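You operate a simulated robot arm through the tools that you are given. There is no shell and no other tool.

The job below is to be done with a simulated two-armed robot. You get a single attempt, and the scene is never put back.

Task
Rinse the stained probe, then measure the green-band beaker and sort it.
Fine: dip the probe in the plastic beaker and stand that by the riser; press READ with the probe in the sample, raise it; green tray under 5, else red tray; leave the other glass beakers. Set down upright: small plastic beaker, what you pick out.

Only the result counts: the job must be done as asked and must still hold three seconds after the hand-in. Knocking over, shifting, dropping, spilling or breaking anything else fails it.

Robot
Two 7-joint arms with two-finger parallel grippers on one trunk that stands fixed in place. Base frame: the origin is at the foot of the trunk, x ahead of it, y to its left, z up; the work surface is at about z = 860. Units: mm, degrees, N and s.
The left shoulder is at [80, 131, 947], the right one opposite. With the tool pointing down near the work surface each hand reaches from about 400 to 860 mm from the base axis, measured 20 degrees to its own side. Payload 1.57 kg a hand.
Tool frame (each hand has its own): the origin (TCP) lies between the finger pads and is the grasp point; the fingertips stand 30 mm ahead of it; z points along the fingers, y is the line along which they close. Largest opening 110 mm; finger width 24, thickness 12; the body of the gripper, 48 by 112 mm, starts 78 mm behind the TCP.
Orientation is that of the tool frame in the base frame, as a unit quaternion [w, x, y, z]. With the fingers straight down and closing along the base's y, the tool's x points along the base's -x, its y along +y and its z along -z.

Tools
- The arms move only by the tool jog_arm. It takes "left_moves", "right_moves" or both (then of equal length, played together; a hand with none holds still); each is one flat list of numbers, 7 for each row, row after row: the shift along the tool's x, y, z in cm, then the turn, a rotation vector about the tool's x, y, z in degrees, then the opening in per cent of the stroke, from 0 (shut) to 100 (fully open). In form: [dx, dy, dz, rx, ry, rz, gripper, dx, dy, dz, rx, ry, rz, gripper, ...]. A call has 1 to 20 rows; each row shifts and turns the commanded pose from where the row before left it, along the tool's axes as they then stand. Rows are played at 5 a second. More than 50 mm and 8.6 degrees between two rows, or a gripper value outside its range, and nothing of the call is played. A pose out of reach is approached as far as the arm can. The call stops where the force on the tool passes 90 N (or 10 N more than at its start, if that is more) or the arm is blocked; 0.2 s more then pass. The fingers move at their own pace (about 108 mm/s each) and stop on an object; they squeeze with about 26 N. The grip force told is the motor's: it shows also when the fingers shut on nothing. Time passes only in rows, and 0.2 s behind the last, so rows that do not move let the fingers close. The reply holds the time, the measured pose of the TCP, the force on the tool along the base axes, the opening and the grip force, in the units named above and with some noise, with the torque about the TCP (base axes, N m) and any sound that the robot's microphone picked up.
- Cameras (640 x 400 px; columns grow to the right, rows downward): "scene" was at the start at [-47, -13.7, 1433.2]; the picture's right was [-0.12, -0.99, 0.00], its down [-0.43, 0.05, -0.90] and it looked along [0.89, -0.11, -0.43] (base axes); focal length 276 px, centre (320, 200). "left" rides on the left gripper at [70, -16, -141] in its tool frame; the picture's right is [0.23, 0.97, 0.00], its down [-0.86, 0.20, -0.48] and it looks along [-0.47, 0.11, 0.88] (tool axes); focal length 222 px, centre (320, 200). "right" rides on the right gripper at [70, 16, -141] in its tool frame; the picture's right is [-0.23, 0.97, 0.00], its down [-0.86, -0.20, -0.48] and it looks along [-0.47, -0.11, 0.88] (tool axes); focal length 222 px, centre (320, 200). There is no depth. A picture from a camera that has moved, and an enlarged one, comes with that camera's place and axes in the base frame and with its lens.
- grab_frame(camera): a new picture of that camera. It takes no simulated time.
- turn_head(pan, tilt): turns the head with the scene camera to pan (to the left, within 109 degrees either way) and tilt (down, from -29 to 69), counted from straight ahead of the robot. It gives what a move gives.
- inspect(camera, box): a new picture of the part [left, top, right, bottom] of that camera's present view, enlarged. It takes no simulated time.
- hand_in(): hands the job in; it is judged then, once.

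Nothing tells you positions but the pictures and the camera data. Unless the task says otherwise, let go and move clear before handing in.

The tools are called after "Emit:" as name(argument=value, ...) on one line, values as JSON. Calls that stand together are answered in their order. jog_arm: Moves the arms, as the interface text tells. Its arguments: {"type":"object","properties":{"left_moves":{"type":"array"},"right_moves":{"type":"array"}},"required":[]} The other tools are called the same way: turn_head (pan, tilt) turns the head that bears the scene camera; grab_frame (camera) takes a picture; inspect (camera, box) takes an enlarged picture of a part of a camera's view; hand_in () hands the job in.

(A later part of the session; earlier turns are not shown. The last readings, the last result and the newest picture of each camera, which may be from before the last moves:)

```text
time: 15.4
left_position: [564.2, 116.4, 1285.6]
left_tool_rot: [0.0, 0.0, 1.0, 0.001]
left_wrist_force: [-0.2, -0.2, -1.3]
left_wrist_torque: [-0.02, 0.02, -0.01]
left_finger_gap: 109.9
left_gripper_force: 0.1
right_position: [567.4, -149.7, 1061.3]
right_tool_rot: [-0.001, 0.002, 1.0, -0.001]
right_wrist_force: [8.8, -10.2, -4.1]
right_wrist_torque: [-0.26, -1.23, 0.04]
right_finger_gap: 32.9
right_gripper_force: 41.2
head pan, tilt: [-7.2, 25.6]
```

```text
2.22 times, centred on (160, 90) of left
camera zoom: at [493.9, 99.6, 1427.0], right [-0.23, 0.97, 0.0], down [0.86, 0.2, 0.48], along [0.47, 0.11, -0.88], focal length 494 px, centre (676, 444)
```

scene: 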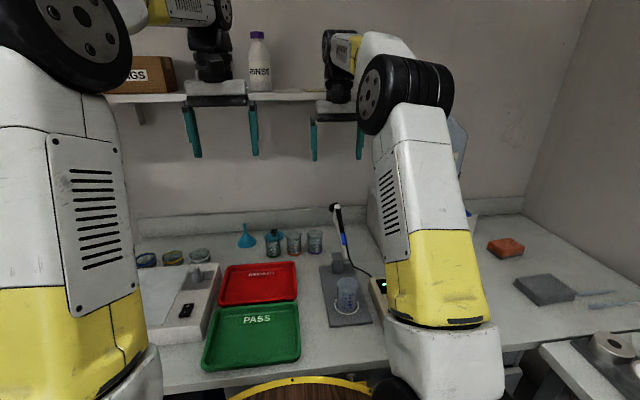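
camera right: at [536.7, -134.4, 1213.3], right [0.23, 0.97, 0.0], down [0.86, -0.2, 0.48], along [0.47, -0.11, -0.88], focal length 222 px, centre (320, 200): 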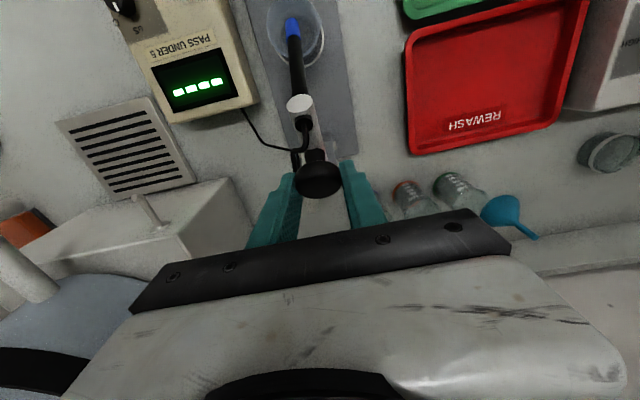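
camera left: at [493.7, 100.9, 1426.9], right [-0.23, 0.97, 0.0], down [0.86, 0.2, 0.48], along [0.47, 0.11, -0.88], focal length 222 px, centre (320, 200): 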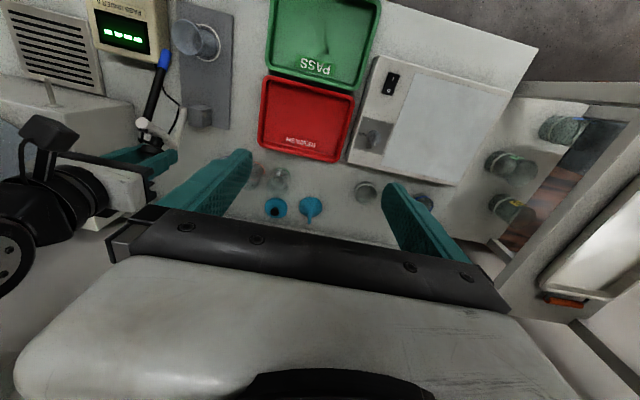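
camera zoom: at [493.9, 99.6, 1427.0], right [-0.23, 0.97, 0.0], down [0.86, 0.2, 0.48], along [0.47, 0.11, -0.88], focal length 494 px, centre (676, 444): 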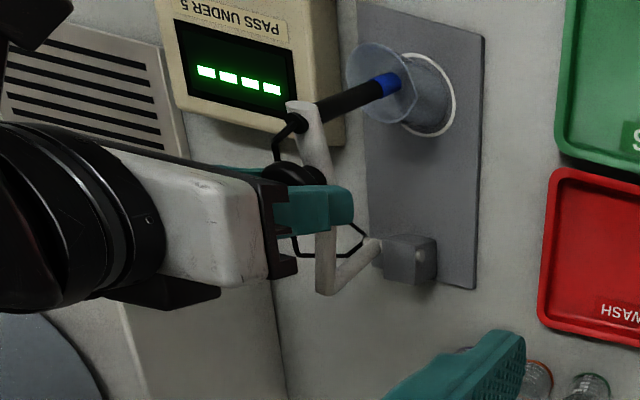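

The tip is inside the beaker. I'll continue the last part of the swing until it meets its stop.

Emit:
jog_arm(right_moves=[1.25, -0.1, 0.56, 0, 0, 0, 0, 1.18, 0, 0.67, 0, 0, 0, 0, 0, 0, 0, 0, 0, 0, 0])

Emit:
inspect(camera="right", box=[200, 0, 400, 200])

Emit:
inspect(camera="scene", box=[300, 190, 400, 330])

Emit:
inspect(camera="left", box=[80, 0, 240, 180])

```text
time: 16.2
left_position: [564.3, 115.4, 1285.1]
left_tool_rot: [0.0, -0.001, 1.0, 0.0]
left_wrist_force: [0.7, 0.1, -1.0]
left_wrist_torque: [-0.01, -0.02, -0.01]
left_finger_gap: 109.9
left_gripper_force: 0.0
right_position: [541.7, -150.3, 1047.8]
right_tool_rot: [0.0, 0.001, 1.0, 0.0]
right_wrist_force: [5.2, -19.5, 3.0]
right_wrist_torque: [-0.23, -1.06, 0.14]
right_finger_gap: 33.2
right_gripper_force: 40.7
head pan, tilt: [-7.2, 25.6]
```

```text
2.00 times, centred on (300, 100) of right
camera zoom: at [472.1, -133.9, 1189.5], right [0.23, 0.97, 0.0], down [0.86, -0.2, 0.48], along [0.47, -0.11, -0.88], focal length 444 px, centre (360, 400)
```

zoom: 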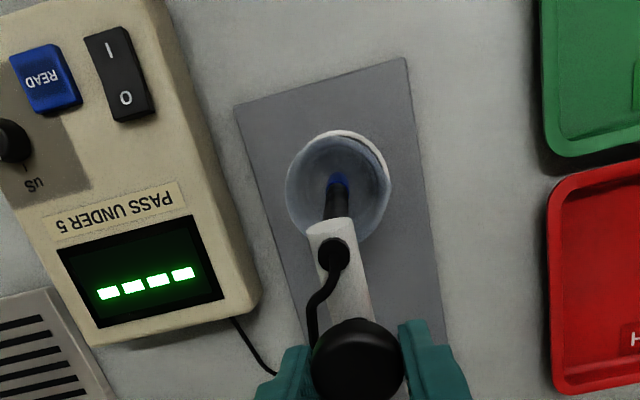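

```text
2.86 times, centred on (350, 260) of scene
camera zoom: at [-46.9, -14.6, 1433.2], right [-0.12, -0.99, 0.0], down [-0.43, 0.05, -0.9], along [0.89, -0.11, -0.43], focal length 790 px, centre (234, 29)
```

zoom: 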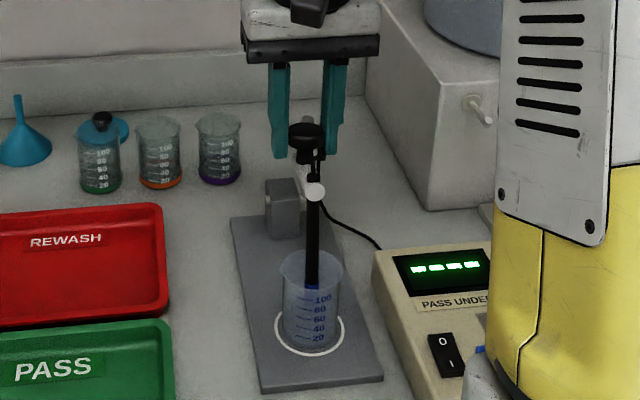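

```text
2.22 times, centred on (160, 90) of left
camera zoom: at [493.4, 99.4, 1427.1], right [-0.23, 0.97, 0.0], down [0.86, 0.2, 0.48], along [0.47, 0.11, -0.88], focal length 494 px, centre (676, 444)
```

zoom: 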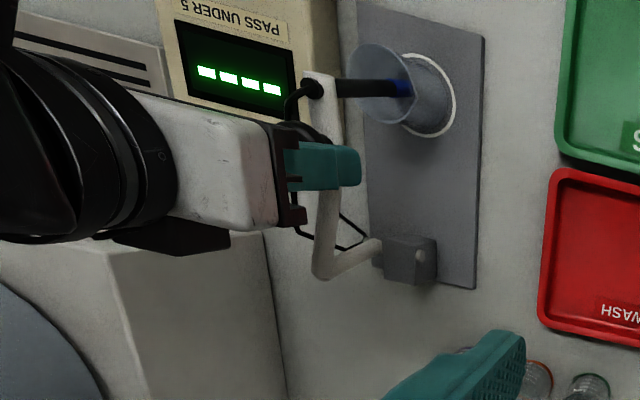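

The probe is nearly vertical in the beaker. I'll ease the side force and finish the swing.

Emit:
jog_arm(right_moves=[0, -0.3, 0, 0, 0, 0, 0, 0, -0.1, 0, 0, 0, 0, 0, 0, 0, 0, 0, 0, 0, 0])

Emit:
jog_arm(right_moves=[0.6, -0.05, 0.4, 0, 0, 0, 0, 0.55, -0.05, 0.38, 0, 0, 0, 0, 0, 0, 0, 0, 0, 0, 0])

Emit:
inspect(camera="scene", box=[300, 190, 400, 330])

Emit:
inspect(camera="left", box=[80, 0, 240, 180])

Emit:
inspect(camera="right", box=[200, 0, 400, 200])

```text
time: 17.0
left_position: [562.8, 117.3, 1285.4]
left_tool_rot: [0.0, 0.0, 1.0, 0.0]
left_wrist_force: [0.6, -0.5, -0.4]
left_wrist_torque: [0.0, -0.01, 0.01]
left_finger_gap: 110.2
left_gripper_force: 0.0
right_position: [538.8, -150.7, 1047.1]
right_tool_rot: [-0.001, -0.001, 1.0, 0.001]
right_wrist_force: [4.4, 0.2, -5.9]
right_wrist_torque: [0.16, -0.49, -0.04]
right_finger_gap: 33.2
right_gripper_force: 40.8
head pan, tilt: [-7.2, 25.6]
```

```text
time: 17.8
left_position: [564.2, 118.8, 1285.1]
left_tool_rot: [-0.001, -0.001, 1.0, 0.0]
left_wrist_force: [-0.3, 0.3, 1.1]
left_wrist_torque: [0.01, 0.02, -0.01]
left_finger_gap: 110.0
left_gripper_force: 0.1
right_position: [528.8, -150.5, 1041.5]
right_tool_rot: [0.001, -0.001, 1.0, 0.002]
right_wrist_force: [7.7, 20.6, -0.3]
right_wrist_torque: [0.32, -1.29, -0.05]
right_finger_gap: 32.8
right_gripper_force: 41.2
head pan, tilt: [-7.2, 25.6]
```

```text
2.86 times, centred on (350, 260) of scene
camera zoom: at [-46.6, -12.6, 1433.2], right [-0.12, -0.99, 0.0], down [-0.43, 0.05, -0.9], along [0.89, -0.11, -0.43], focal length 790 px, centre (234, 29)
```

zoom: 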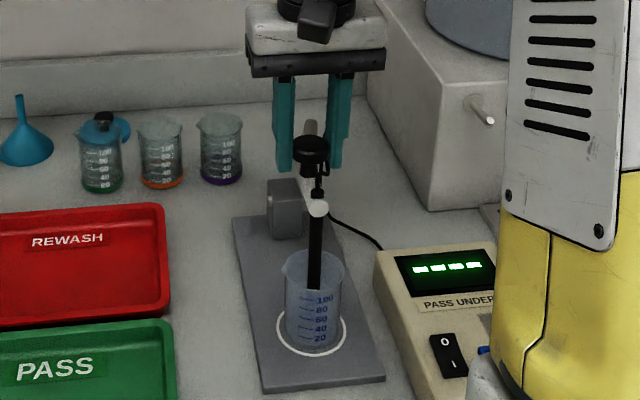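

```text
2.22 times, centred on (160, 90) of left
camera zoom: at [493.6, 101.8, 1426.9], right [-0.23, 0.97, 0.0], down [0.86, 0.2, 0.48], along [0.47, 0.11, -0.88], focal length 494 px, centre (676, 444)
```

zoom: 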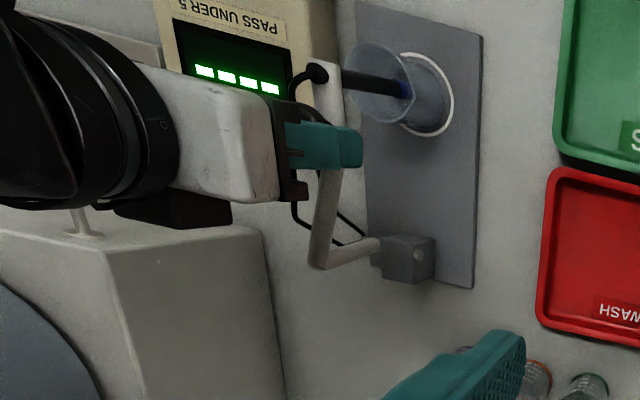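

```text
2.00 times, centred on (300, 100) of right
camera zoom: at [460.9, -134.6, 1182.2], right [0.23, 0.97, 0.0], down [0.85, -0.2, 0.48], along [0.47, -0.11, -0.88], focal length 444 px, centre (360, 400)
```

zoom: 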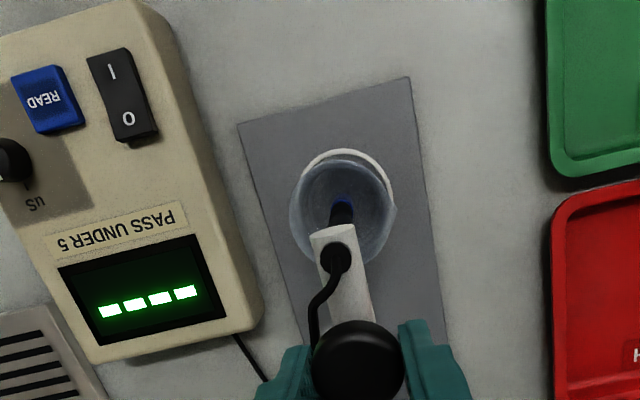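

The probe is nearly vertical, with the tip well down in the beaker. I'll go a little further to feel for the stop, correcting y.

Emit:
jog_arm(right_moves=[0, 0.1, 0, 0, 0, 0, 0, 0.53, 0, 0.42, 0, 0, 0, 0, 0, 0, 0, 0, 0, 0, 0])

Emit:
inspect(camera="scene", box=[320, 230, 380, 330])

Emit:
inspect(camera="left", box=[80, 0, 240, 180])

```text
time: 18.6
left_position: [564.0, 118.2, 1285.9]
left_tool_rot: [0.0, 0.0, 1.0, -0.001]
left_wrist_force: [0.8, 0.3, 0.6]
left_wrist_torque: [0.02, -0.01, 0.0]
left_finger_gap: 110.0
left_gripper_force: 0.1
right_position: [524.0, -150.1, 1037.4]
right_tool_rot: [0.0, -0.001, 1.0, 0.0]
right_wrist_force: [11.1, 28.5, -3.8]
right_wrist_torque: [0.3, -1.21, -0.14]
right_finger_gap: 32.9
right_gripper_force: 41.7
head pan, tilt: [-7.2, 25.6]
```

```text
4.00 times, centred on (350, 280) of scene
camera zoom: at [-46.4, -12.3, 1433.2], right [-0.12, -0.99, 0.0], down [-0.43, 0.05, -0.9], along [0.89, -0.11, -0.43], focal length 1106 px, centre (200, -120)
```

zoom: 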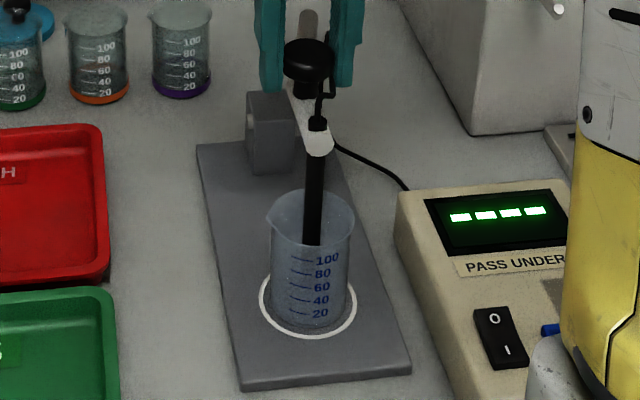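

```text
2.22 times, centred on (160, 90) of left
camera zoom: at [493.8, 102.0, 1426.8], right [-0.23, 0.97, 0.0], down [0.86, 0.2, 0.48], along [0.47, 0.11, -0.88], focal length 494 px, centre (676, 444)
```

zoom: 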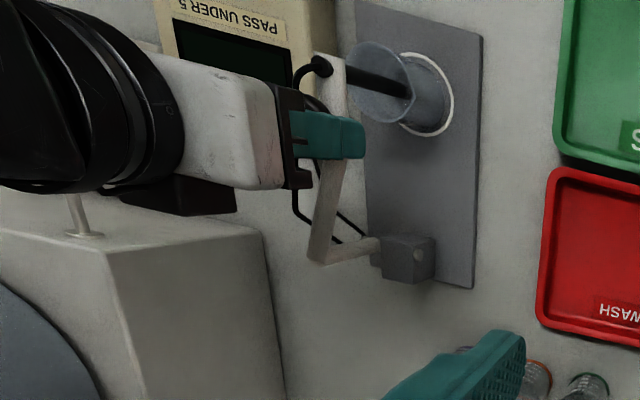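

The blue stain is under the water surface now. I'll relieve the side force and look from the right camera.

Emit:
jog_arm(right_moves=[0, 0.15, 0, 0, 0, 0, 0, 0.25, 0.05, 0.2, 0, 0, 0, 0, 0, 0, 0, 0, 0, 0, 0, 0, 0, 0, 0, 0, 0, 0])

Emit:
inspect(camera="right", box=[200, 0, 400, 200])

Emit:
inspect(camera="scene", box=[320, 230, 380, 330])

```text
time: 19.6
left_position: [564.0, 117.2, 1285.9]
left_tool_rot: [0.0, 0.0, 1.0, 0.0]
left_wrist_force: [-0.1, -0.4, -0.2]
left_wrist_torque: [-0.01, 0.01, 0.01]
left_finger_gap: 110.2
left_gripper_force: 0.0
right_position: [521.8, -150.0, 1036.0]
right_tool_rot: [0.003, 0.001, 1.0, 0.0]
right_wrist_force: [21.3, 12.3, 19.9]
right_wrist_torque: [0.13, -0.28, -0.07]
right_finger_gap: 33.0
right_gripper_force: 40.6
head pan, tilt: [-7.2, 25.6]
```

```text
2.00 times, centred on (300, 100) of right
camera zoom: at [453.0, -134.0, 1176.5], right [0.23, 0.97, 0.0], down [0.85, -0.2, 0.48], along [0.47, -0.11, -0.88], focal length 444 px, centre (360, 400)
```

zoom: 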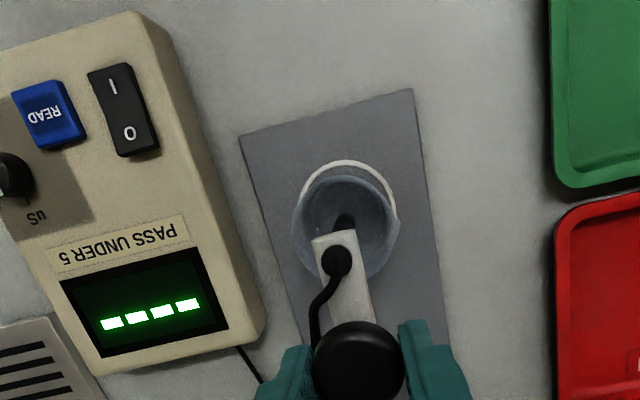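

```text
4.00 times, centred on (350, 280) of scene
camera zoom: at [-46.4, -13.0, 1433.2], right [-0.12, -0.99, 0.0], down [-0.43, 0.05, -0.9], along [0.89, -0.11, -0.43], focal length 1106 px, centre (200, -120)
```

zoom: 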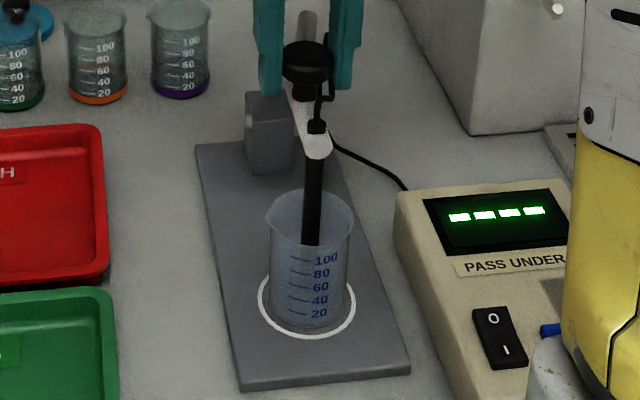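

The stop has been reached, with the stained tip submerged. I'll hold it there a moment to rinse, then swing it back up.

Emit:
jog_arm(right_moves=[-0.2, 0, -0.15, 0, 0, 0, 0, 0, 0.05, 0, 0, 0, 0, 0, 0, 0, 0, 0, 0, 0, 0, 0, 0, 0, 0, 0, 0, 0, 0, 0, 0, 0, 0, 0, 0, 0, 0, 0, 0, 0, 0, 0, 0, 0, 0, 0, 0, 0, 0, 0, 0, 0, 0, 0, 0, 0, 0, 0, 0, 0, 0, 0, 0, 0, 0, 0, 0, 0, 0, 0])

Emit:
jog_arm(right_moves=[-0.55, 0, -0.45, 0, 0, 0, 0, -1.15, 0, -0.78, 0, 0, 0, 0, -1.18, 0, -0.67, 0, 0, 0, 0, -1.25, 0, -0.56, 0, 0, 0, 0, 0, 0, 0, 0, 0, 0, 0])

Emit:
inspect(camera="right", box=[200, 0, 400, 200])

Emit:
inspect(camera="scene", box=[320, 230, 380, 330])

```text
time: 21.8
left_position: [563.8, 115.9, 1285.2]
left_tool_rot: [0.0, 0.0, 1.0, 0.0]
left_wrist_force: [-0.2, 0.3, -1.3]
left_wrist_torque: [-0.02, -0.01, 0.04]
left_finger_gap: 110.0
left_gripper_force: 0.1
right_position: [522.8, -149.7, 1036.2]
right_tool_rot: [-0.001, 0.001, 1.0, 0.001]
right_wrist_force: [7.0, -5.1, 2.2]
right_wrist_torque: [-0.13, 0.3, 0.01]
right_finger_gap: 33.1
right_gripper_force: 41.6
head pan, tilt: [-7.2, 25.6]
```

```text
time: 23.0
left_position: [562.3, 116.9, 1286.7]
left_tool_rot: [0.0, 0.0, 1.0, 0.001]
left_wrist_force: [-0.4, 0.0, -1.0]
left_wrist_torque: [0.02, 0.0, 0.0]
left_finger_gap: 110.2
left_gripper_force: 0.1
right_position: [564.0, -150.1, 1061.4]
right_tool_rot: [-0.001, 0.0, 1.0, 0.0]
right_wrist_force: [-8.3, -8.7, -2.5]
right_wrist_torque: [-0.11, 1.29, 0.01]
right_finger_gap: 33.1
right_gripper_force: 41.4
head pan, tilt: [-7.2, 25.6]
```

```text
2.00 times, centred on (300, 100) of right
camera zoom: at [495.1, -134.0, 1202.0], right [0.23, 0.97, 0.0], down [0.86, -0.2, 0.48], along [0.46, -0.11, -0.88], focal length 444 px, centre (360, 400)
```

zoom: 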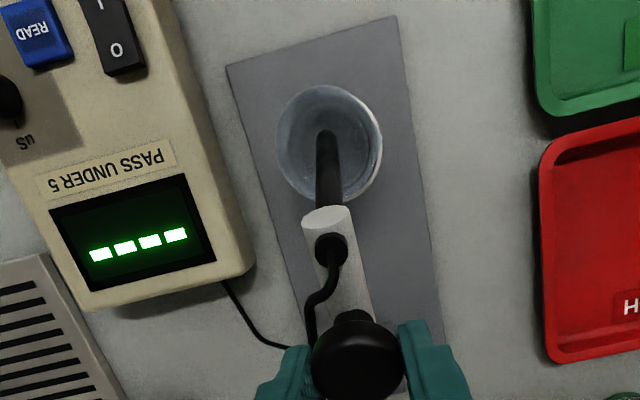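

```text
4.00 times, centred on (350, 280) of scene
camera zoom: at [-47.2, -14.1, 1433.2], right [-0.12, -0.99, 0.0], down [-0.43, 0.05, -0.9], along [0.89, -0.11, -0.43], focal length 1106 px, centre (200, -120)
```

zoom: 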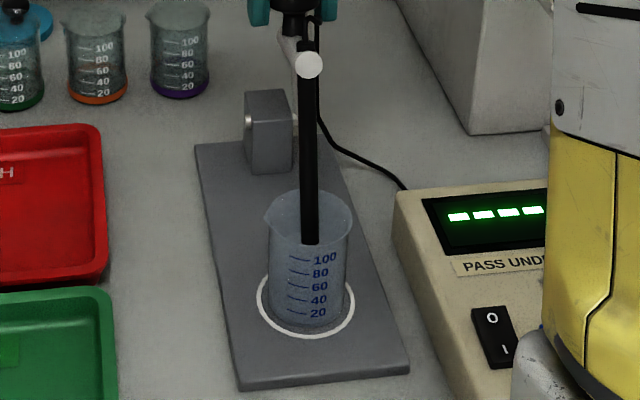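

The stain is gone: the tip is black now. I'll swing the arm the rest of the way back up.

Emit:
jog_arm(right_moves=[-1.28, 0, -0.45, 0, 0, 0, 0, -1.33, -0.05, -0.34, 0, 0, 0, 0, -1.34, 0, -0.23, 0, 0, 0, 0, -1.36, 0, -0.1, 0, 0, 0, 0, -1.37, 0, 0.01, 0, 0, 0, 0, 0, 0, 0, 0, 0, 0, 0])

Emit:
jog_arm(right_moves=[-1.35, 0, 0.14, 0, 0, 0, 0, -1.35, -0.05, 0.25, 0, 0, 0, 0, -1.31, 0, 0.36, 0, 0, 0, 0, -1.28, 0, 0.48, 0, 0, 0, 0, -1.23, 0, 0.59, 0, 0, 0, 0, 0, 0, 0, 0, 0, 0, 0])

Emit:
inspect(camera="left", box=[80, 0, 240, 180])

```text
time: 24.4
left_position: [563.6, 117.1, 1286.4]
left_tool_rot: [0.0, -0.001, 1.0, 0.001]
left_wrist_force: [-0.3, 0.1, 1.1]
left_wrist_torque: [0.02, 0.0, 0.02]
left_finger_gap: 109.6
left_gripper_force: 0.0
right_position: [630.9, -149.9, 1073.1]
right_tool_rot: [0.002, 0.0, 1.0, 0.001]
right_wrist_force: [-6.0, 0.3, 7.6]
right_wrist_torque: [0.08, 0.85, -0.01]
right_finger_gap: 32.9
right_gripper_force: 41.1
head pan, tilt: [-7.2, 25.6]
```

```text
time: 25.8
left_position: [563.1, 116.2, 1284.7]
left_tool_rot: [0.0, 0.0, 1.0, 0.001]
left_wrist_force: [1.0, 0.1, -0.7]
left_wrist_torque: [-0.02, 0.01, -0.01]
left_finger_gap: 110.0
left_gripper_force: 0.1
right_position: [695.8, -150.0, 1054.2]
right_tool_rot: [0.0, 0.0, 1.0, -0.001]
right_wrist_force: [-4.7, 5.1, 0.3]
right_wrist_torque: [0.08, 0.77, -0.05]
right_finger_gap: 33.0
right_gripper_force: 40.9
head pan, tilt: [-7.2, 25.6]
```

```text
2.22 times, centred on (160, 90) of left
camera zoom: at [493.1, 100.8, 1427.1], right [-0.23, 0.97, 0.0], down [0.86, 0.2, 0.48], along [0.47, 0.11, -0.88], focal length 494 px, centre (676, 444)
```

zoom: 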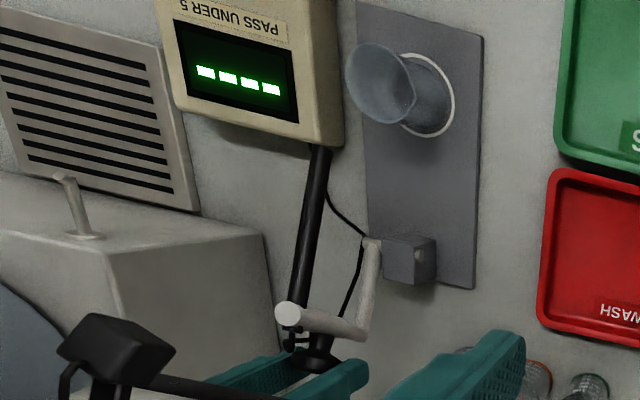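

One more step brings the arm to where it started; then I'll let go and rise clear.

Emit:
jog_arm(right_moves=[-1.1, 0, 0.65, 0, 0, 0, 0, 0, 0, 0, 0, 0, 0, 0, 0, 0, 0, 0, 0, 0, 30, 0, 0, 0, 0, 0, 0, 55, 0, 0, 0, 0, 0, 0, 55, 0, 0, -4, 0, 0, 0, 55, 0, 0, -4, 0, 0, 0, 55, 0, 0, -4, 0, 0, 0, 55])

Emit:
grab_frame(camera="right")

Emit:
inspect(camera="left", box=[80, 0, 240, 180])

Emit:
inspect(camera="scene", box=[300, 190, 400, 330])

```text
time: 27.6
left_position: [563.4, 117.0, 1286.2]
left_tool_rot: [-0.001, 0.0, 1.0, 0.0]
left_wrist_force: [0.6, 0.3, -0.3]
left_wrist_torque: [-0.01, 0.03, 0.0]
left_finger_gap: 110.3
left_gripper_force: 0.0
right_position: [707.9, -149.6, 1165.5]
right_tool_rot: [0.0, 0.0, 1.0, -0.001]
right_wrist_force: [0.2, 0.5, -0.7]
right_wrist_torque: [-0.01, 0.04, -0.02]
right_finger_gap: 60.8
right_gripper_force: 0.0
head pan, tilt: [-7.2, 25.6]
```

```text
taken
camera right: at [638.4, -134.4, 1307.0], right [0.23, 0.97, 0.0], down [0.86, -0.2, 0.48], along [0.47, -0.11, -0.88], focal length 222 px, centre (320, 200)
```

right: 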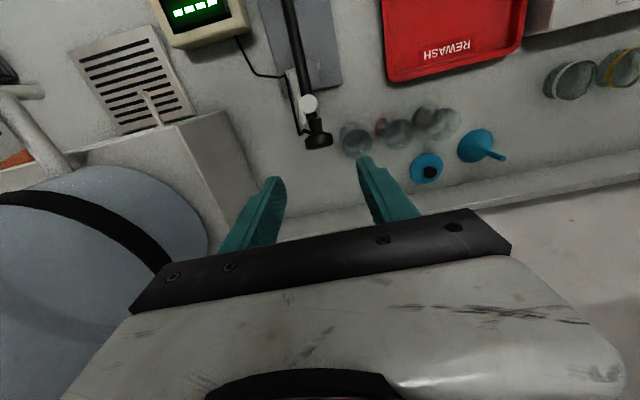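

```text
2.22 times, centred on (160, 90) of left
camera zoom: at [493.4, 100.4, 1427.0], right [-0.23, 0.97, 0.0], down [0.86, 0.2, 0.48], along [0.47, 0.11, -0.88], focal length 494 px, centre (676, 444)
```

zoom: 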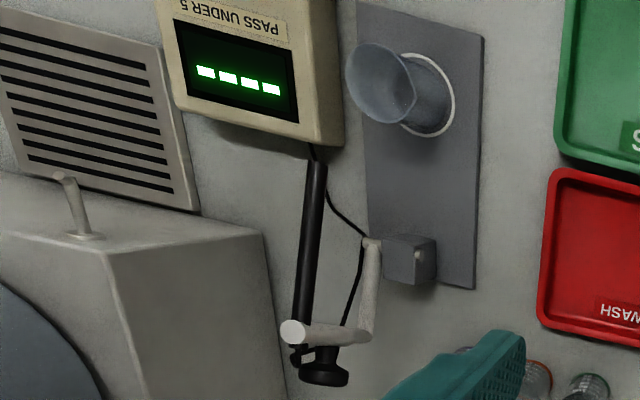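

```text
2.86 times, centred on (350, 260) of scene
camera zoom: at [-46.8, -13.7, 1433.2], right [-0.12, -0.99, 0.0], down [-0.43, 0.05, -0.9], along [0.89, -0.11, -0.43], focal length 790 px, centre (234, 29)
```

zoom: 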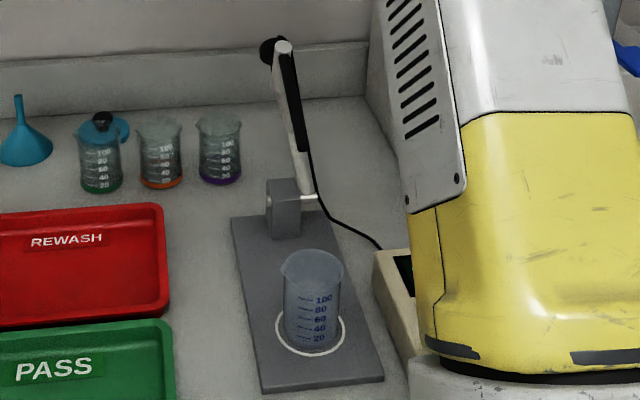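

The probe is clean and stays up. Next I'll bring the right hand over the plastic beaker near (481,-147).

Emit:
jog_arm(right_moves=[4.5, 0, 0, 0, 0, 0, 75, 4.5, 0, 0, 0, 0, 0, 75, 4.5, 0, 0, 0, 0, 0, 75, 4.5, 0, 0, 0, 0, 0, 75, 4.7, 0.2, 0, 0, 0, 0, 75, 0, 0, 4, 0, 0, 0, 75, 0, 0, 4, 0, 0, 0, 75, 0, 0, 0, 0, 0, 0, 75])

Emit:
grab_frame(camera="right")

Emit:
inspect(camera="scene", box=[290, 190, 410, 330])

Emit:
inspect(camera="left", box=[80, 0, 240, 180])

```text
time: 29.4
left_position: [563.5, 116.5, 1286.4]
left_tool_rot: [0.0, 0.0, 1.0, 0.0]
left_wrist_force: [-0.1, -0.1, -1.1]
left_wrist_torque: [0.01, 0.02, 0.0]
left_finger_gap: 110.2
left_gripper_force: 0.1
right_position: [481.2, -149.4, 1085.5]
right_tool_rot: [0.0, -0.001, 1.0, 0.0]
right_wrist_force: [-0.4, 0.5, 0.6]
right_wrist_torque: [0.02, 0.02, 0.0]
right_finger_gap: 82.6
right_gripper_force: 0.1
head pan, tilt: [-7.2, 25.6]
```

```text
taken
camera right: at [412.4, -133.1, 1227.3], right [0.23, 0.97, 0.0], down [0.85, -0.2, 0.48], along [0.47, -0.11, -0.88], focal length 222 px, centre (320, 200)
```

right: 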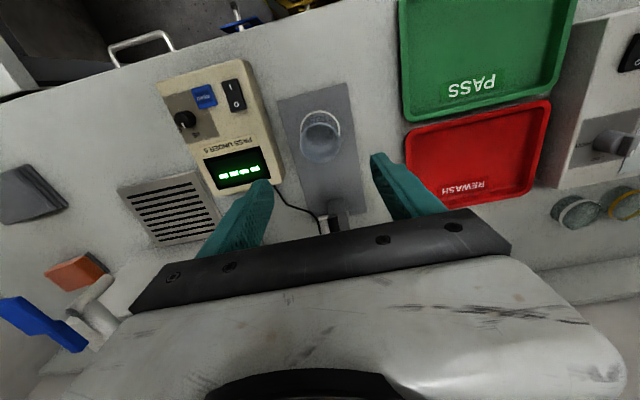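

```text
2.86 times, centred on (350, 260) of scene
camera zoom: at [-47.0, -13.6, 1433.2], right [-0.12, -0.99, 0.0], down [-0.43, 0.05, -0.9], along [0.89, -0.11, -0.43], focal length 790 px, centre (234, 29)
```

zoom: 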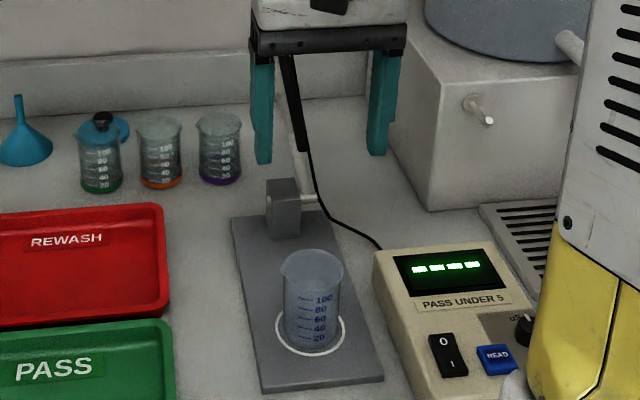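

```text
2.22 times, centred on (160, 90) of left
camera zoom: at [493.2, 100.4, 1427.1], right [-0.23, 0.97, 0.0], down [0.86, 0.2, 0.48], along [0.47, 0.11, -0.88], focal length 494 px, centre (676, 444)
```

zoom: 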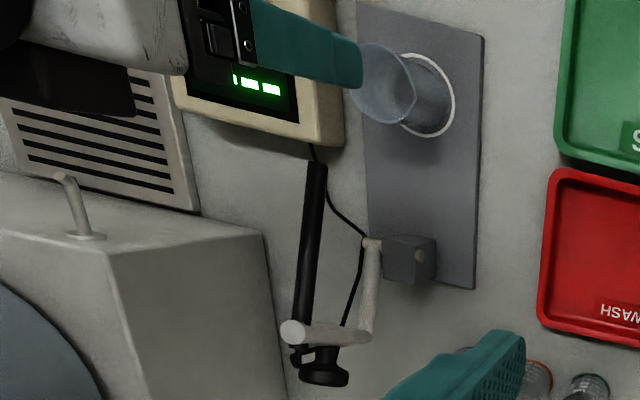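

I'll measure the plastic beaker's place from this view before going down.

Emit:
inspect(camera="right", box=[270, 80, 370, 220])

Emit:
inspect(camera="scene", box=[320, 265, 375, 325])

```text
2.86 times, centred on (320, 150) of right
camera zoom: at [412.4, -133.1, 1227.3], right [0.23, 0.97, 0.0], down [0.85, -0.2, 0.48], along [0.47, -0.11, -0.88], focal length 635 px, centre (320, 343)
```

zoom: 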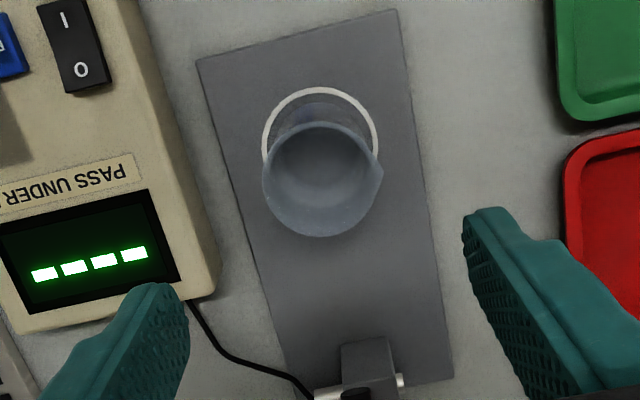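

```text
6.67 times, centred on (348, 295) of scene
camera zoom: at [-47.0, -13.6, 1433.2], right [-0.12, -0.99, 0.0], down [-0.43, 0.05, -0.9], along [0.89, -0.11, -0.43], focal length 1844 px, centre (137, -433)
```

zoom: 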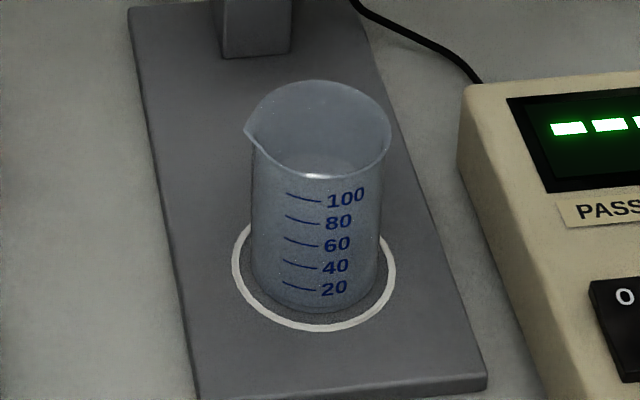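

The beaker centre is at about (482,-149), with the spout toward +y. I'll yaw the hand 35° so the pads avoid the spout, then descend.

Emit:
jog_arm(right_moves=[0, 0, 0, 0, 0, -7, 70, 0, 0, 0, 0, 0, -7, 65, 0, 0, 0, 0, 0, -7, 65, 0, 0, 0, 0, 0, -7, 65, 0, 0, 0, 0, 0, -7, 65, 0, 0, 4, 0, 0, 0, 65, 0, 0, 4, 0, 0, 0, 65, 0, 0, 0, 0, 0, 0, 65])

Emit:
grab_frame(camera="right")

Emit:
inspect(camera="scene", box=[290, 190, 410, 330])

Emit:
inspect(camera="left", box=[80, 0, 240, 180])

```text
time: 31.2
left_position: [564.3, 116.7, 1285.7]
left_tool_rot: [0.001, 0.001, 1.0, 0.001]
left_wrist_force: [0.0, 1.2, -0.1]
left_wrist_torque: [-0.01, 0.0, -0.02]
left_finger_gap: 110.3
left_gripper_force: 0.0
right_position: [480.4, -151.4, 1005.6]
right_tool_rot: [0.0, -0.302, 0.953, 0.0]
right_wrist_force: [-0.4, 0.4, 0.8]
right_wrist_torque: [0.01, -0.01, -0.01]
right_finger_gap: 71.3
right_gripper_force: 0.1
head pan, tilt: [-7.2, 25.6]
```

```text
taken
camera right: at [414.2, -178.0, 1147.1], right [-0.37, 0.93, 0.0], down [0.82, 0.33, 0.48], along [0.44, 0.18, -0.88], focal length 222 px, centre (320, 200)
```

right: 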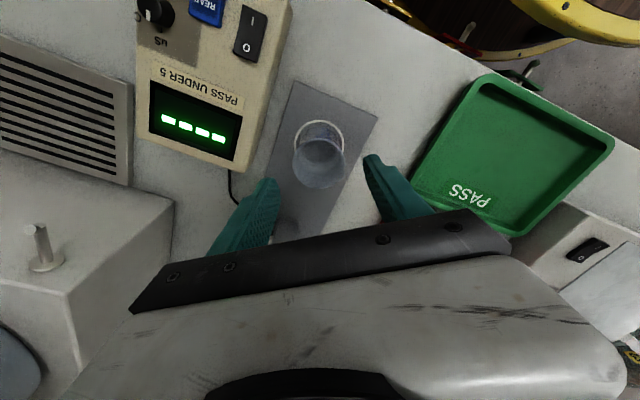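

```text
2.86 times, centred on (350, 260) of scene
camera zoom: at [-47.0, -13.6, 1433.2], right [-0.12, -0.99, 0.0], down [-0.43, 0.05, -0.9], along [0.89, -0.11, -0.43], focal length 790 px, centre (234, 29)
```

zoom: 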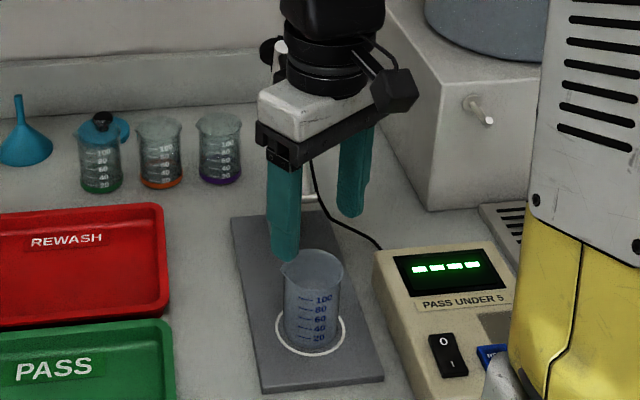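

```text
2.22 times, centred on (160, 90) of left
camera zoom: at [493.3, 100.4, 1427.1], right [-0.23, 0.97, 0.0], down [0.86, 0.2, 0.48], along [0.47, 0.11, -0.88], focal length 494 px, centre (676, 444)
```

zoom: 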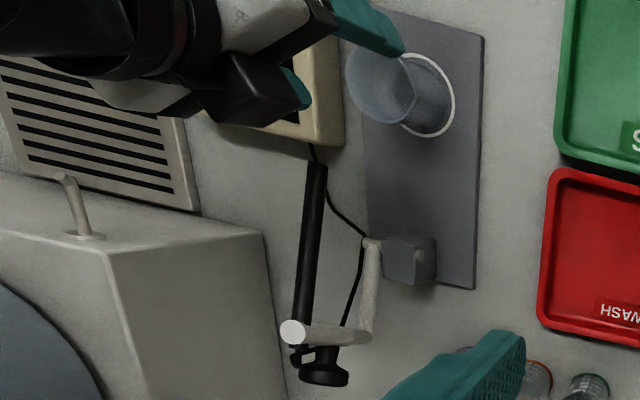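

Emit:
inspect(camera="right", box=[260, 90, 380, 220])

```text
3.08 times, centred on (320, 155) of right
camera zoom: at [414.2, -178.0, 1147.1], right [-0.37, 0.93, 0.0], down [0.82, 0.33, 0.48], along [0.44, 0.18, -0.88], focal length 684 px, centre (320, 338)
```

zoom: 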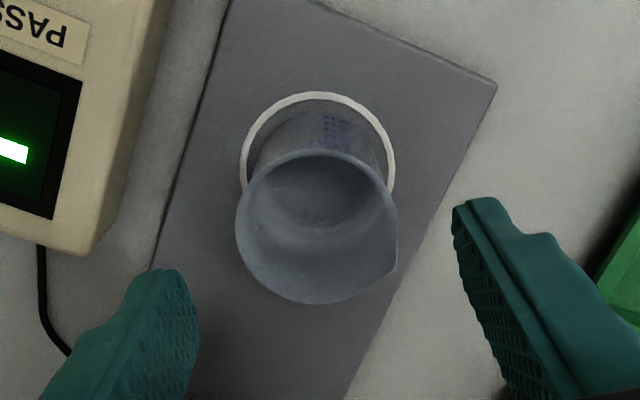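

The beaker sits centred between the fingers and the pads miss the spout. Going down and closing.

Emit:
jog_arm(right_moves=[0, 0, 4.2, 0, 0, 0, 65, 0, 0, 4.1, 0, 0, 0, 65, 0, 0, 0, 0, 0, 0, 65])

Emit:
inspect(camera="right", box=[220, 60, 420, 260])

Emit:
inspect(camera="scene", box=[290, 190, 410, 330])

```text
time: 32.0
left_position: [564.1, 117.6, 1286.7]
left_tool_rot: [-0.001, 0.0, 1.0, 0.0]
left_wrist_force: [-0.6, -0.1, -0.3]
left_wrist_torque: [0.0, -0.03, 0.0]
left_finger_gap: 109.7
left_gripper_force: 0.0
right_position: [480.3, -149.8, 921.6]
right_tool_rot: [0.0, -0.301, 0.954, -0.001]
right_wrist_force: [0.2, 0.3, 0.4]
right_wrist_torque: [0.03, 0.03, 0.01]
right_finger_gap: 71.5
right_gripper_force: 0.1
head pan, tilt: [-7.2, 25.6]
```

```text
2.00 times, centred on (320, 160) of right
camera zoom: at [415.9, -177.6, 1063.3], right [-0.37, 0.93, 0.0], down [0.82, 0.33, 0.48], along [0.44, 0.18, -0.88], focal length 444 px, centre (320, 280)
```

zoom: 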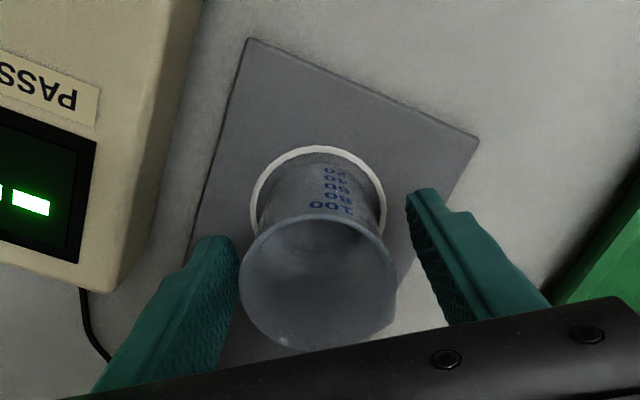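

```text
2.86 times, centred on (350, 260) of scene
camera zoom: at [-47.0, -13.7, 1433.2], right [-0.12, -0.99, 0.0], down [-0.43, 0.05, -0.9], along [0.89, -0.11, -0.43], focal length 790 px, centre (234, 29)
```

zoom: 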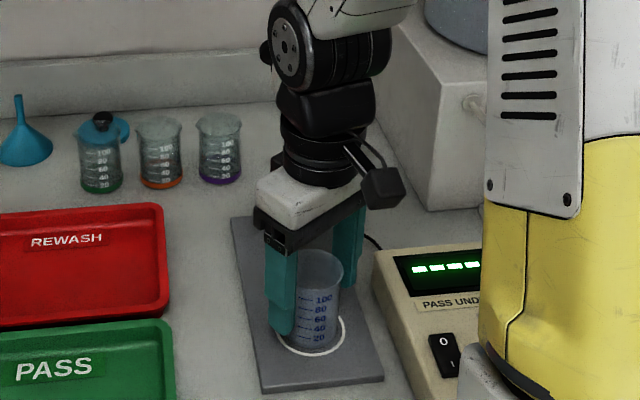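

Everything clears; closing gently on the plastic beaker.

Emit:
jog_arm(right_moves=[0, 0, 0, 0, 0, 0, 56, 0, 0, 0, 0, 0, 0, 50, 0, 0, 0, 0, 0, 0, 46, 0, 0, 0, 0, 0, 0, 42, 0, 0, 0, 0, 0, 0, 30, 0, 0, 0, 0, 0, 0, 30])

Emit:
inspect(camera="right", box=[220, 60, 420, 260])

```text
time: 33.4
left_position: [563.3, 116.4, 1285.6]
left_tool_rot: [-0.001, 0.0, 1.0, 0.0]
left_wrist_force: [0.3, 0.3, -0.3]
left_wrist_torque: [0.02, 0.01, 0.0]
left_finger_gap: 109.8
left_gripper_force: 0.0
right_position: [480.9, -150.7, 922.3]
right_tool_rot: [0.001, -0.301, 0.954, -0.001]
right_wrist_force: [1.1, 0.8, -0.2]
right_wrist_torque: [0.0, -0.01, 0.0]
right_finger_gap: 49.5
right_gripper_force: 25.8
head pan, tilt: [-7.2, 25.6]
```

```text
2.00 times, centred on (320, 160) of right
camera zoom: at [416.0, -177.6, 1063.7], right [-0.37, 0.93, 0.0], down [0.82, 0.33, 0.48], along [0.44, 0.18, -0.88], focal length 444 px, centre (320, 280)
```

zoom: 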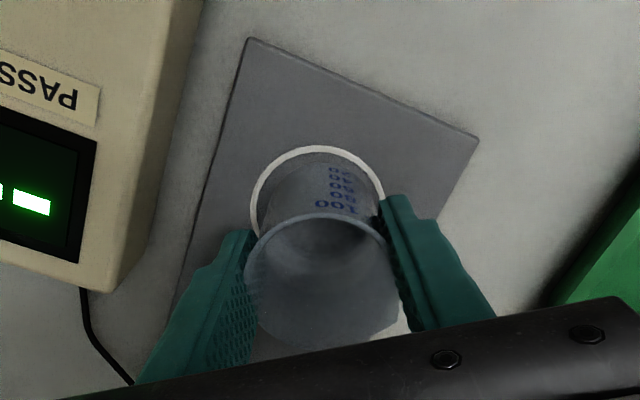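

The beaker is held (49.5 mm). I'll lift it 10 cm and carry it back and to the right, clear of the probe.

Emit:
jog_arm(right_moves=[0, 0, -1, 0, 0, 0, 30, 0, 0, -2, 0, 0, 0, 30, 0, 0, -2, 0, 0, 0, 30, 0, 0, -2, 0, 0, 0, 30, 0, 0, -2, 0, 0, 0, 30, 0, 0, -1, 0, 0, 0, 30, 0, 0, 0, 0, 0, 0, 30])

Emit:
inspect(camera="scene", box=[290, 190, 410, 330])

Emit:
grab_frame(camera="right")

```text
time: 35.0
left_position: [563.9, 116.0, 1285.6]
left_tool_rot: [0.0, 0.0, 1.0, 0.0]
left_wrist_force: [-0.3, -0.4, 0.9]
left_wrist_torque: [0.0, 0.01, 0.05]
left_finger_gap: 110.1
left_gripper_force: 0.0
right_position: [480.5, -149.1, 1023.3]
right_tool_rot: [0.0, -0.301, 0.954, 0.0]
right_wrist_force: [-0.4, -1.0, -1.4]
right_wrist_torque: [0.01, 0.03, 0.0]
right_finger_gap: 49.2
right_gripper_force: 26.1
head pan, tilt: [-7.2, 25.6]
```

```text
2.86 times, centred on (350, 260) of scene
camera zoom: at [-47.0, -13.7, 1433.2], right [-0.12, -0.99, 0.0], down [-0.43, 0.05, -0.9], along [0.89, -0.11, -0.43], focal length 790 px, centre (234, 29)
```

zoom: 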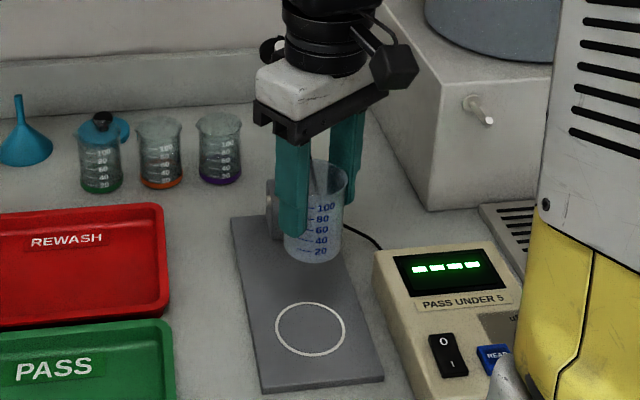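

```text
taken
camera right: at [415.1, -176.2, 1165.5], right [-0.37, 0.93, 0.0], down [0.82, 0.33, 0.48], along [0.44, 0.18, -0.88], focal length 222 px, centre (320, 200)
```

right: 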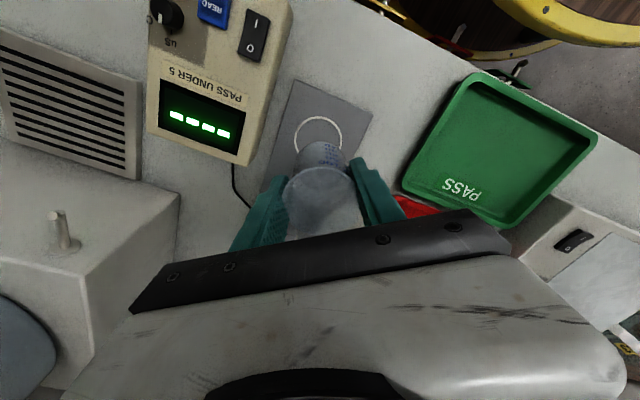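

The lift went well. Now I'll carry it back and right, then yaw the hand further for the placing.

Emit:
jog_arm(right_moves=[0.7, -0.8, 0, 0, 0, 0, 30, 1.3, -1.5, 0, 0, 0, 0, 30, 1.3, -1.5, 0, 0, 0, 0, 30, 1.3, -1.5, 0, 0, 0, 0, 30, 1.3, -1.5, 0, 0, 0, 0, 30, 1.0, -1.2, 0, 0, 0, 0, 30, 0.7, -0.9, 0, 0, 0, 0, 30, 0, 0, 0, 0, 0, -3, 30, 0, 0, 0, 0, 0, -5, 30, 0, 0, 0, 0, 0, -5, 30, 0, 0, 0, 0, 0, -5, 30, 0, 0, 0, 0, 0, -5, 30, 0, 0, 0, 0, 0, -4, 30, 0, 0, 0, 0, 0, -3, 30, 0, 0, 0, 0, 0, 0, 30])

Emit:
grab_frame(camera="scene")

Emit:
grab_frame(camera="right")

Emit:
grab_frame(camera="left")

```text
time: 38.2
left_position: [564.2, 116.5, 1285.7]
left_tool_rot: [0.0, 0.0, 1.0, 0.0]
left_wrist_force: [0.4, -0.8, 1.0]
left_wrist_torque: [-0.01, 0.0, -0.03]
left_finger_gap: 110.0
left_gripper_force: 0.0
right_position: [468.3, -264.5, 1024.7]
right_tool_rot: [-0.001, -0.537, 0.843, 0.0]
right_wrist_force: [0.4, -0.3, -2.1]
right_wrist_torque: [0.01, 0.01, -0.02]
right_finger_gap: 48.5
right_gripper_force: 25.4
head pan, tilt: [-7.2, 25.6]
```

```text
taken
```

scene: 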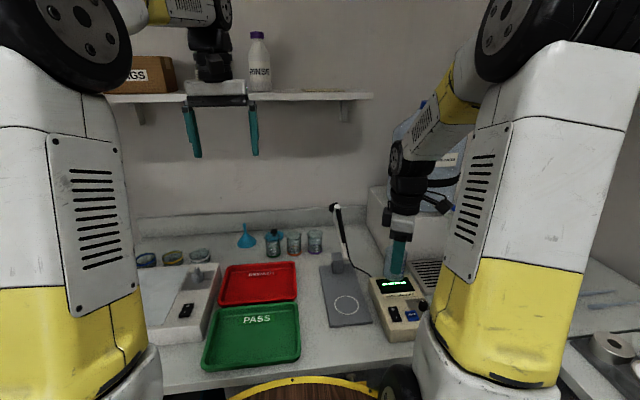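

```text
taken
camera right: at [425.7, -321.9, 1165.3], right [-0.79, 0.62, 0.0], down [0.54, 0.69, 0.48], along [0.29, 0.38, -0.88], focal length 222 px, centre (320, 200)
```

right: 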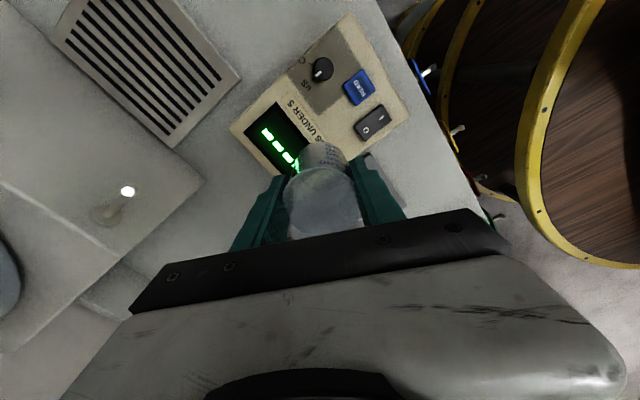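

```text
taken
camera left: at [493.3, 100.4, 1427.1], right [-0.23, 0.97, 0.0], down [0.86, 0.2, 0.48], along [0.47, 0.11, -0.88], focal length 222 px, centre (320, 200)
```

left: 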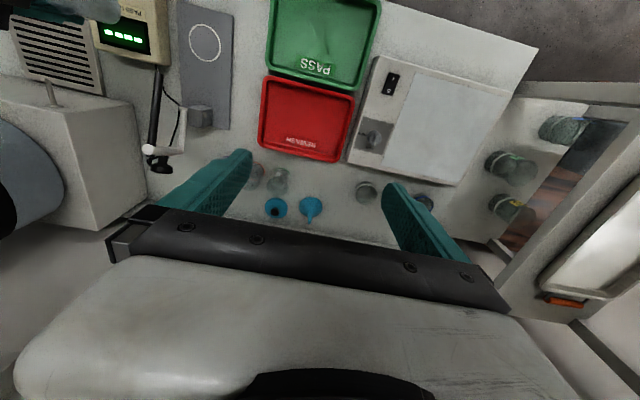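

The way ahead along y≈-266 looks clear of the tank and probe. I'll carry the beaker forward in two stages.

Emit:
jog_arm(right_moves=[-0.41, -0.92, 0, 0, 0, 0, 30, -0.82, -1.84, 0, 0, 0, 0, 30, -0.82, -1.84, 0, 0, 0, 0, 30, -0.82, -1.84, 0, 0, 0, 0, 30, -0.82, -1.84, 0, 0, 0, 0, 30, -0.82, -1.84, 0, 0, 0, 0, 30, -0.82, -1.84, 0, 0, 0, 0, 30, -0.41, -0.92, 0, 0, 0, 0, 30, 0, 0, 0, 0, 0, 0, 30])

Emit:
grab_frame(camera="scene")

Emit:
grab_frame(camera="right")

Emit:
grab_frame(camera="left")

```text
time: 40.2
left_position: [563.3, 116.4, 1285.7]
left_tool_rot: [0.0, 0.0, 1.0, 0.0]
left_wrist_force: [0.3, -0.3, -0.4]
left_wrist_torque: [0.03, 0.01, -0.02]
left_finger_gap: 109.9
left_gripper_force: 0.0
right_position: [610.5, -267.9, 1024.0]
right_tool_rot: [0.001, -0.537, 0.844, 0.0]
right_wrist_force: [0.0, -0.3, -0.8]
right_wrist_torque: [-0.02, -0.02, -0.02]
right_finger_gap: 48.3
right_gripper_force: 25.8
head pan, tilt: [-7.2, 25.6]
```

```text
taken
```

scene: 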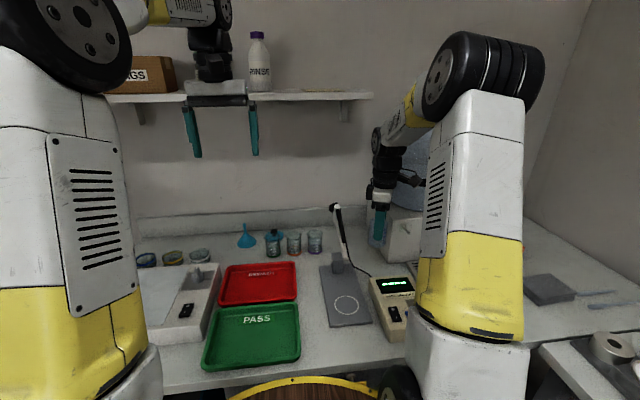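

```text
taken
camera right: at [567.1, -324.3, 1165.1], right [-0.79, 0.62, 0.0], down [0.54, 0.69, 0.48], along [0.3, 0.38, -0.88], focal length 222 px, centre (320, 200)
```

right: 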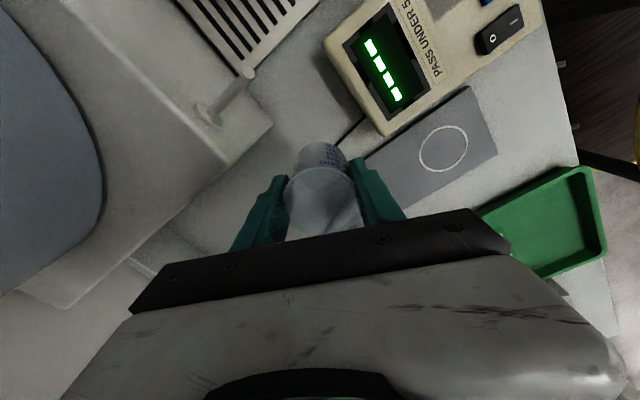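

```text
taken
camera left: at [493.3, 100.4, 1427.1], right [-0.23, 0.97, 0.0], down [0.86, 0.2, 0.48], along [0.47, 0.11, -0.88], focal length 222 px, centre (320, 200)
```

left: 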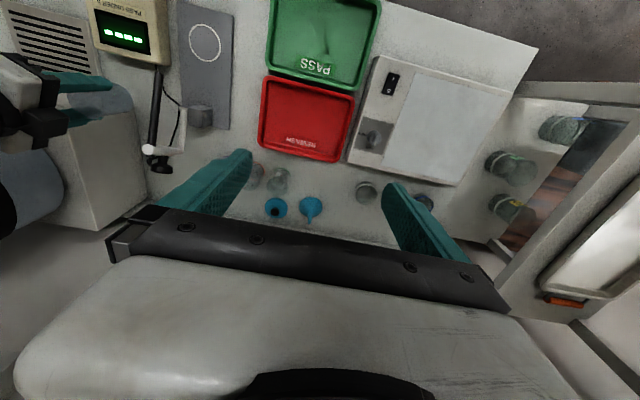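

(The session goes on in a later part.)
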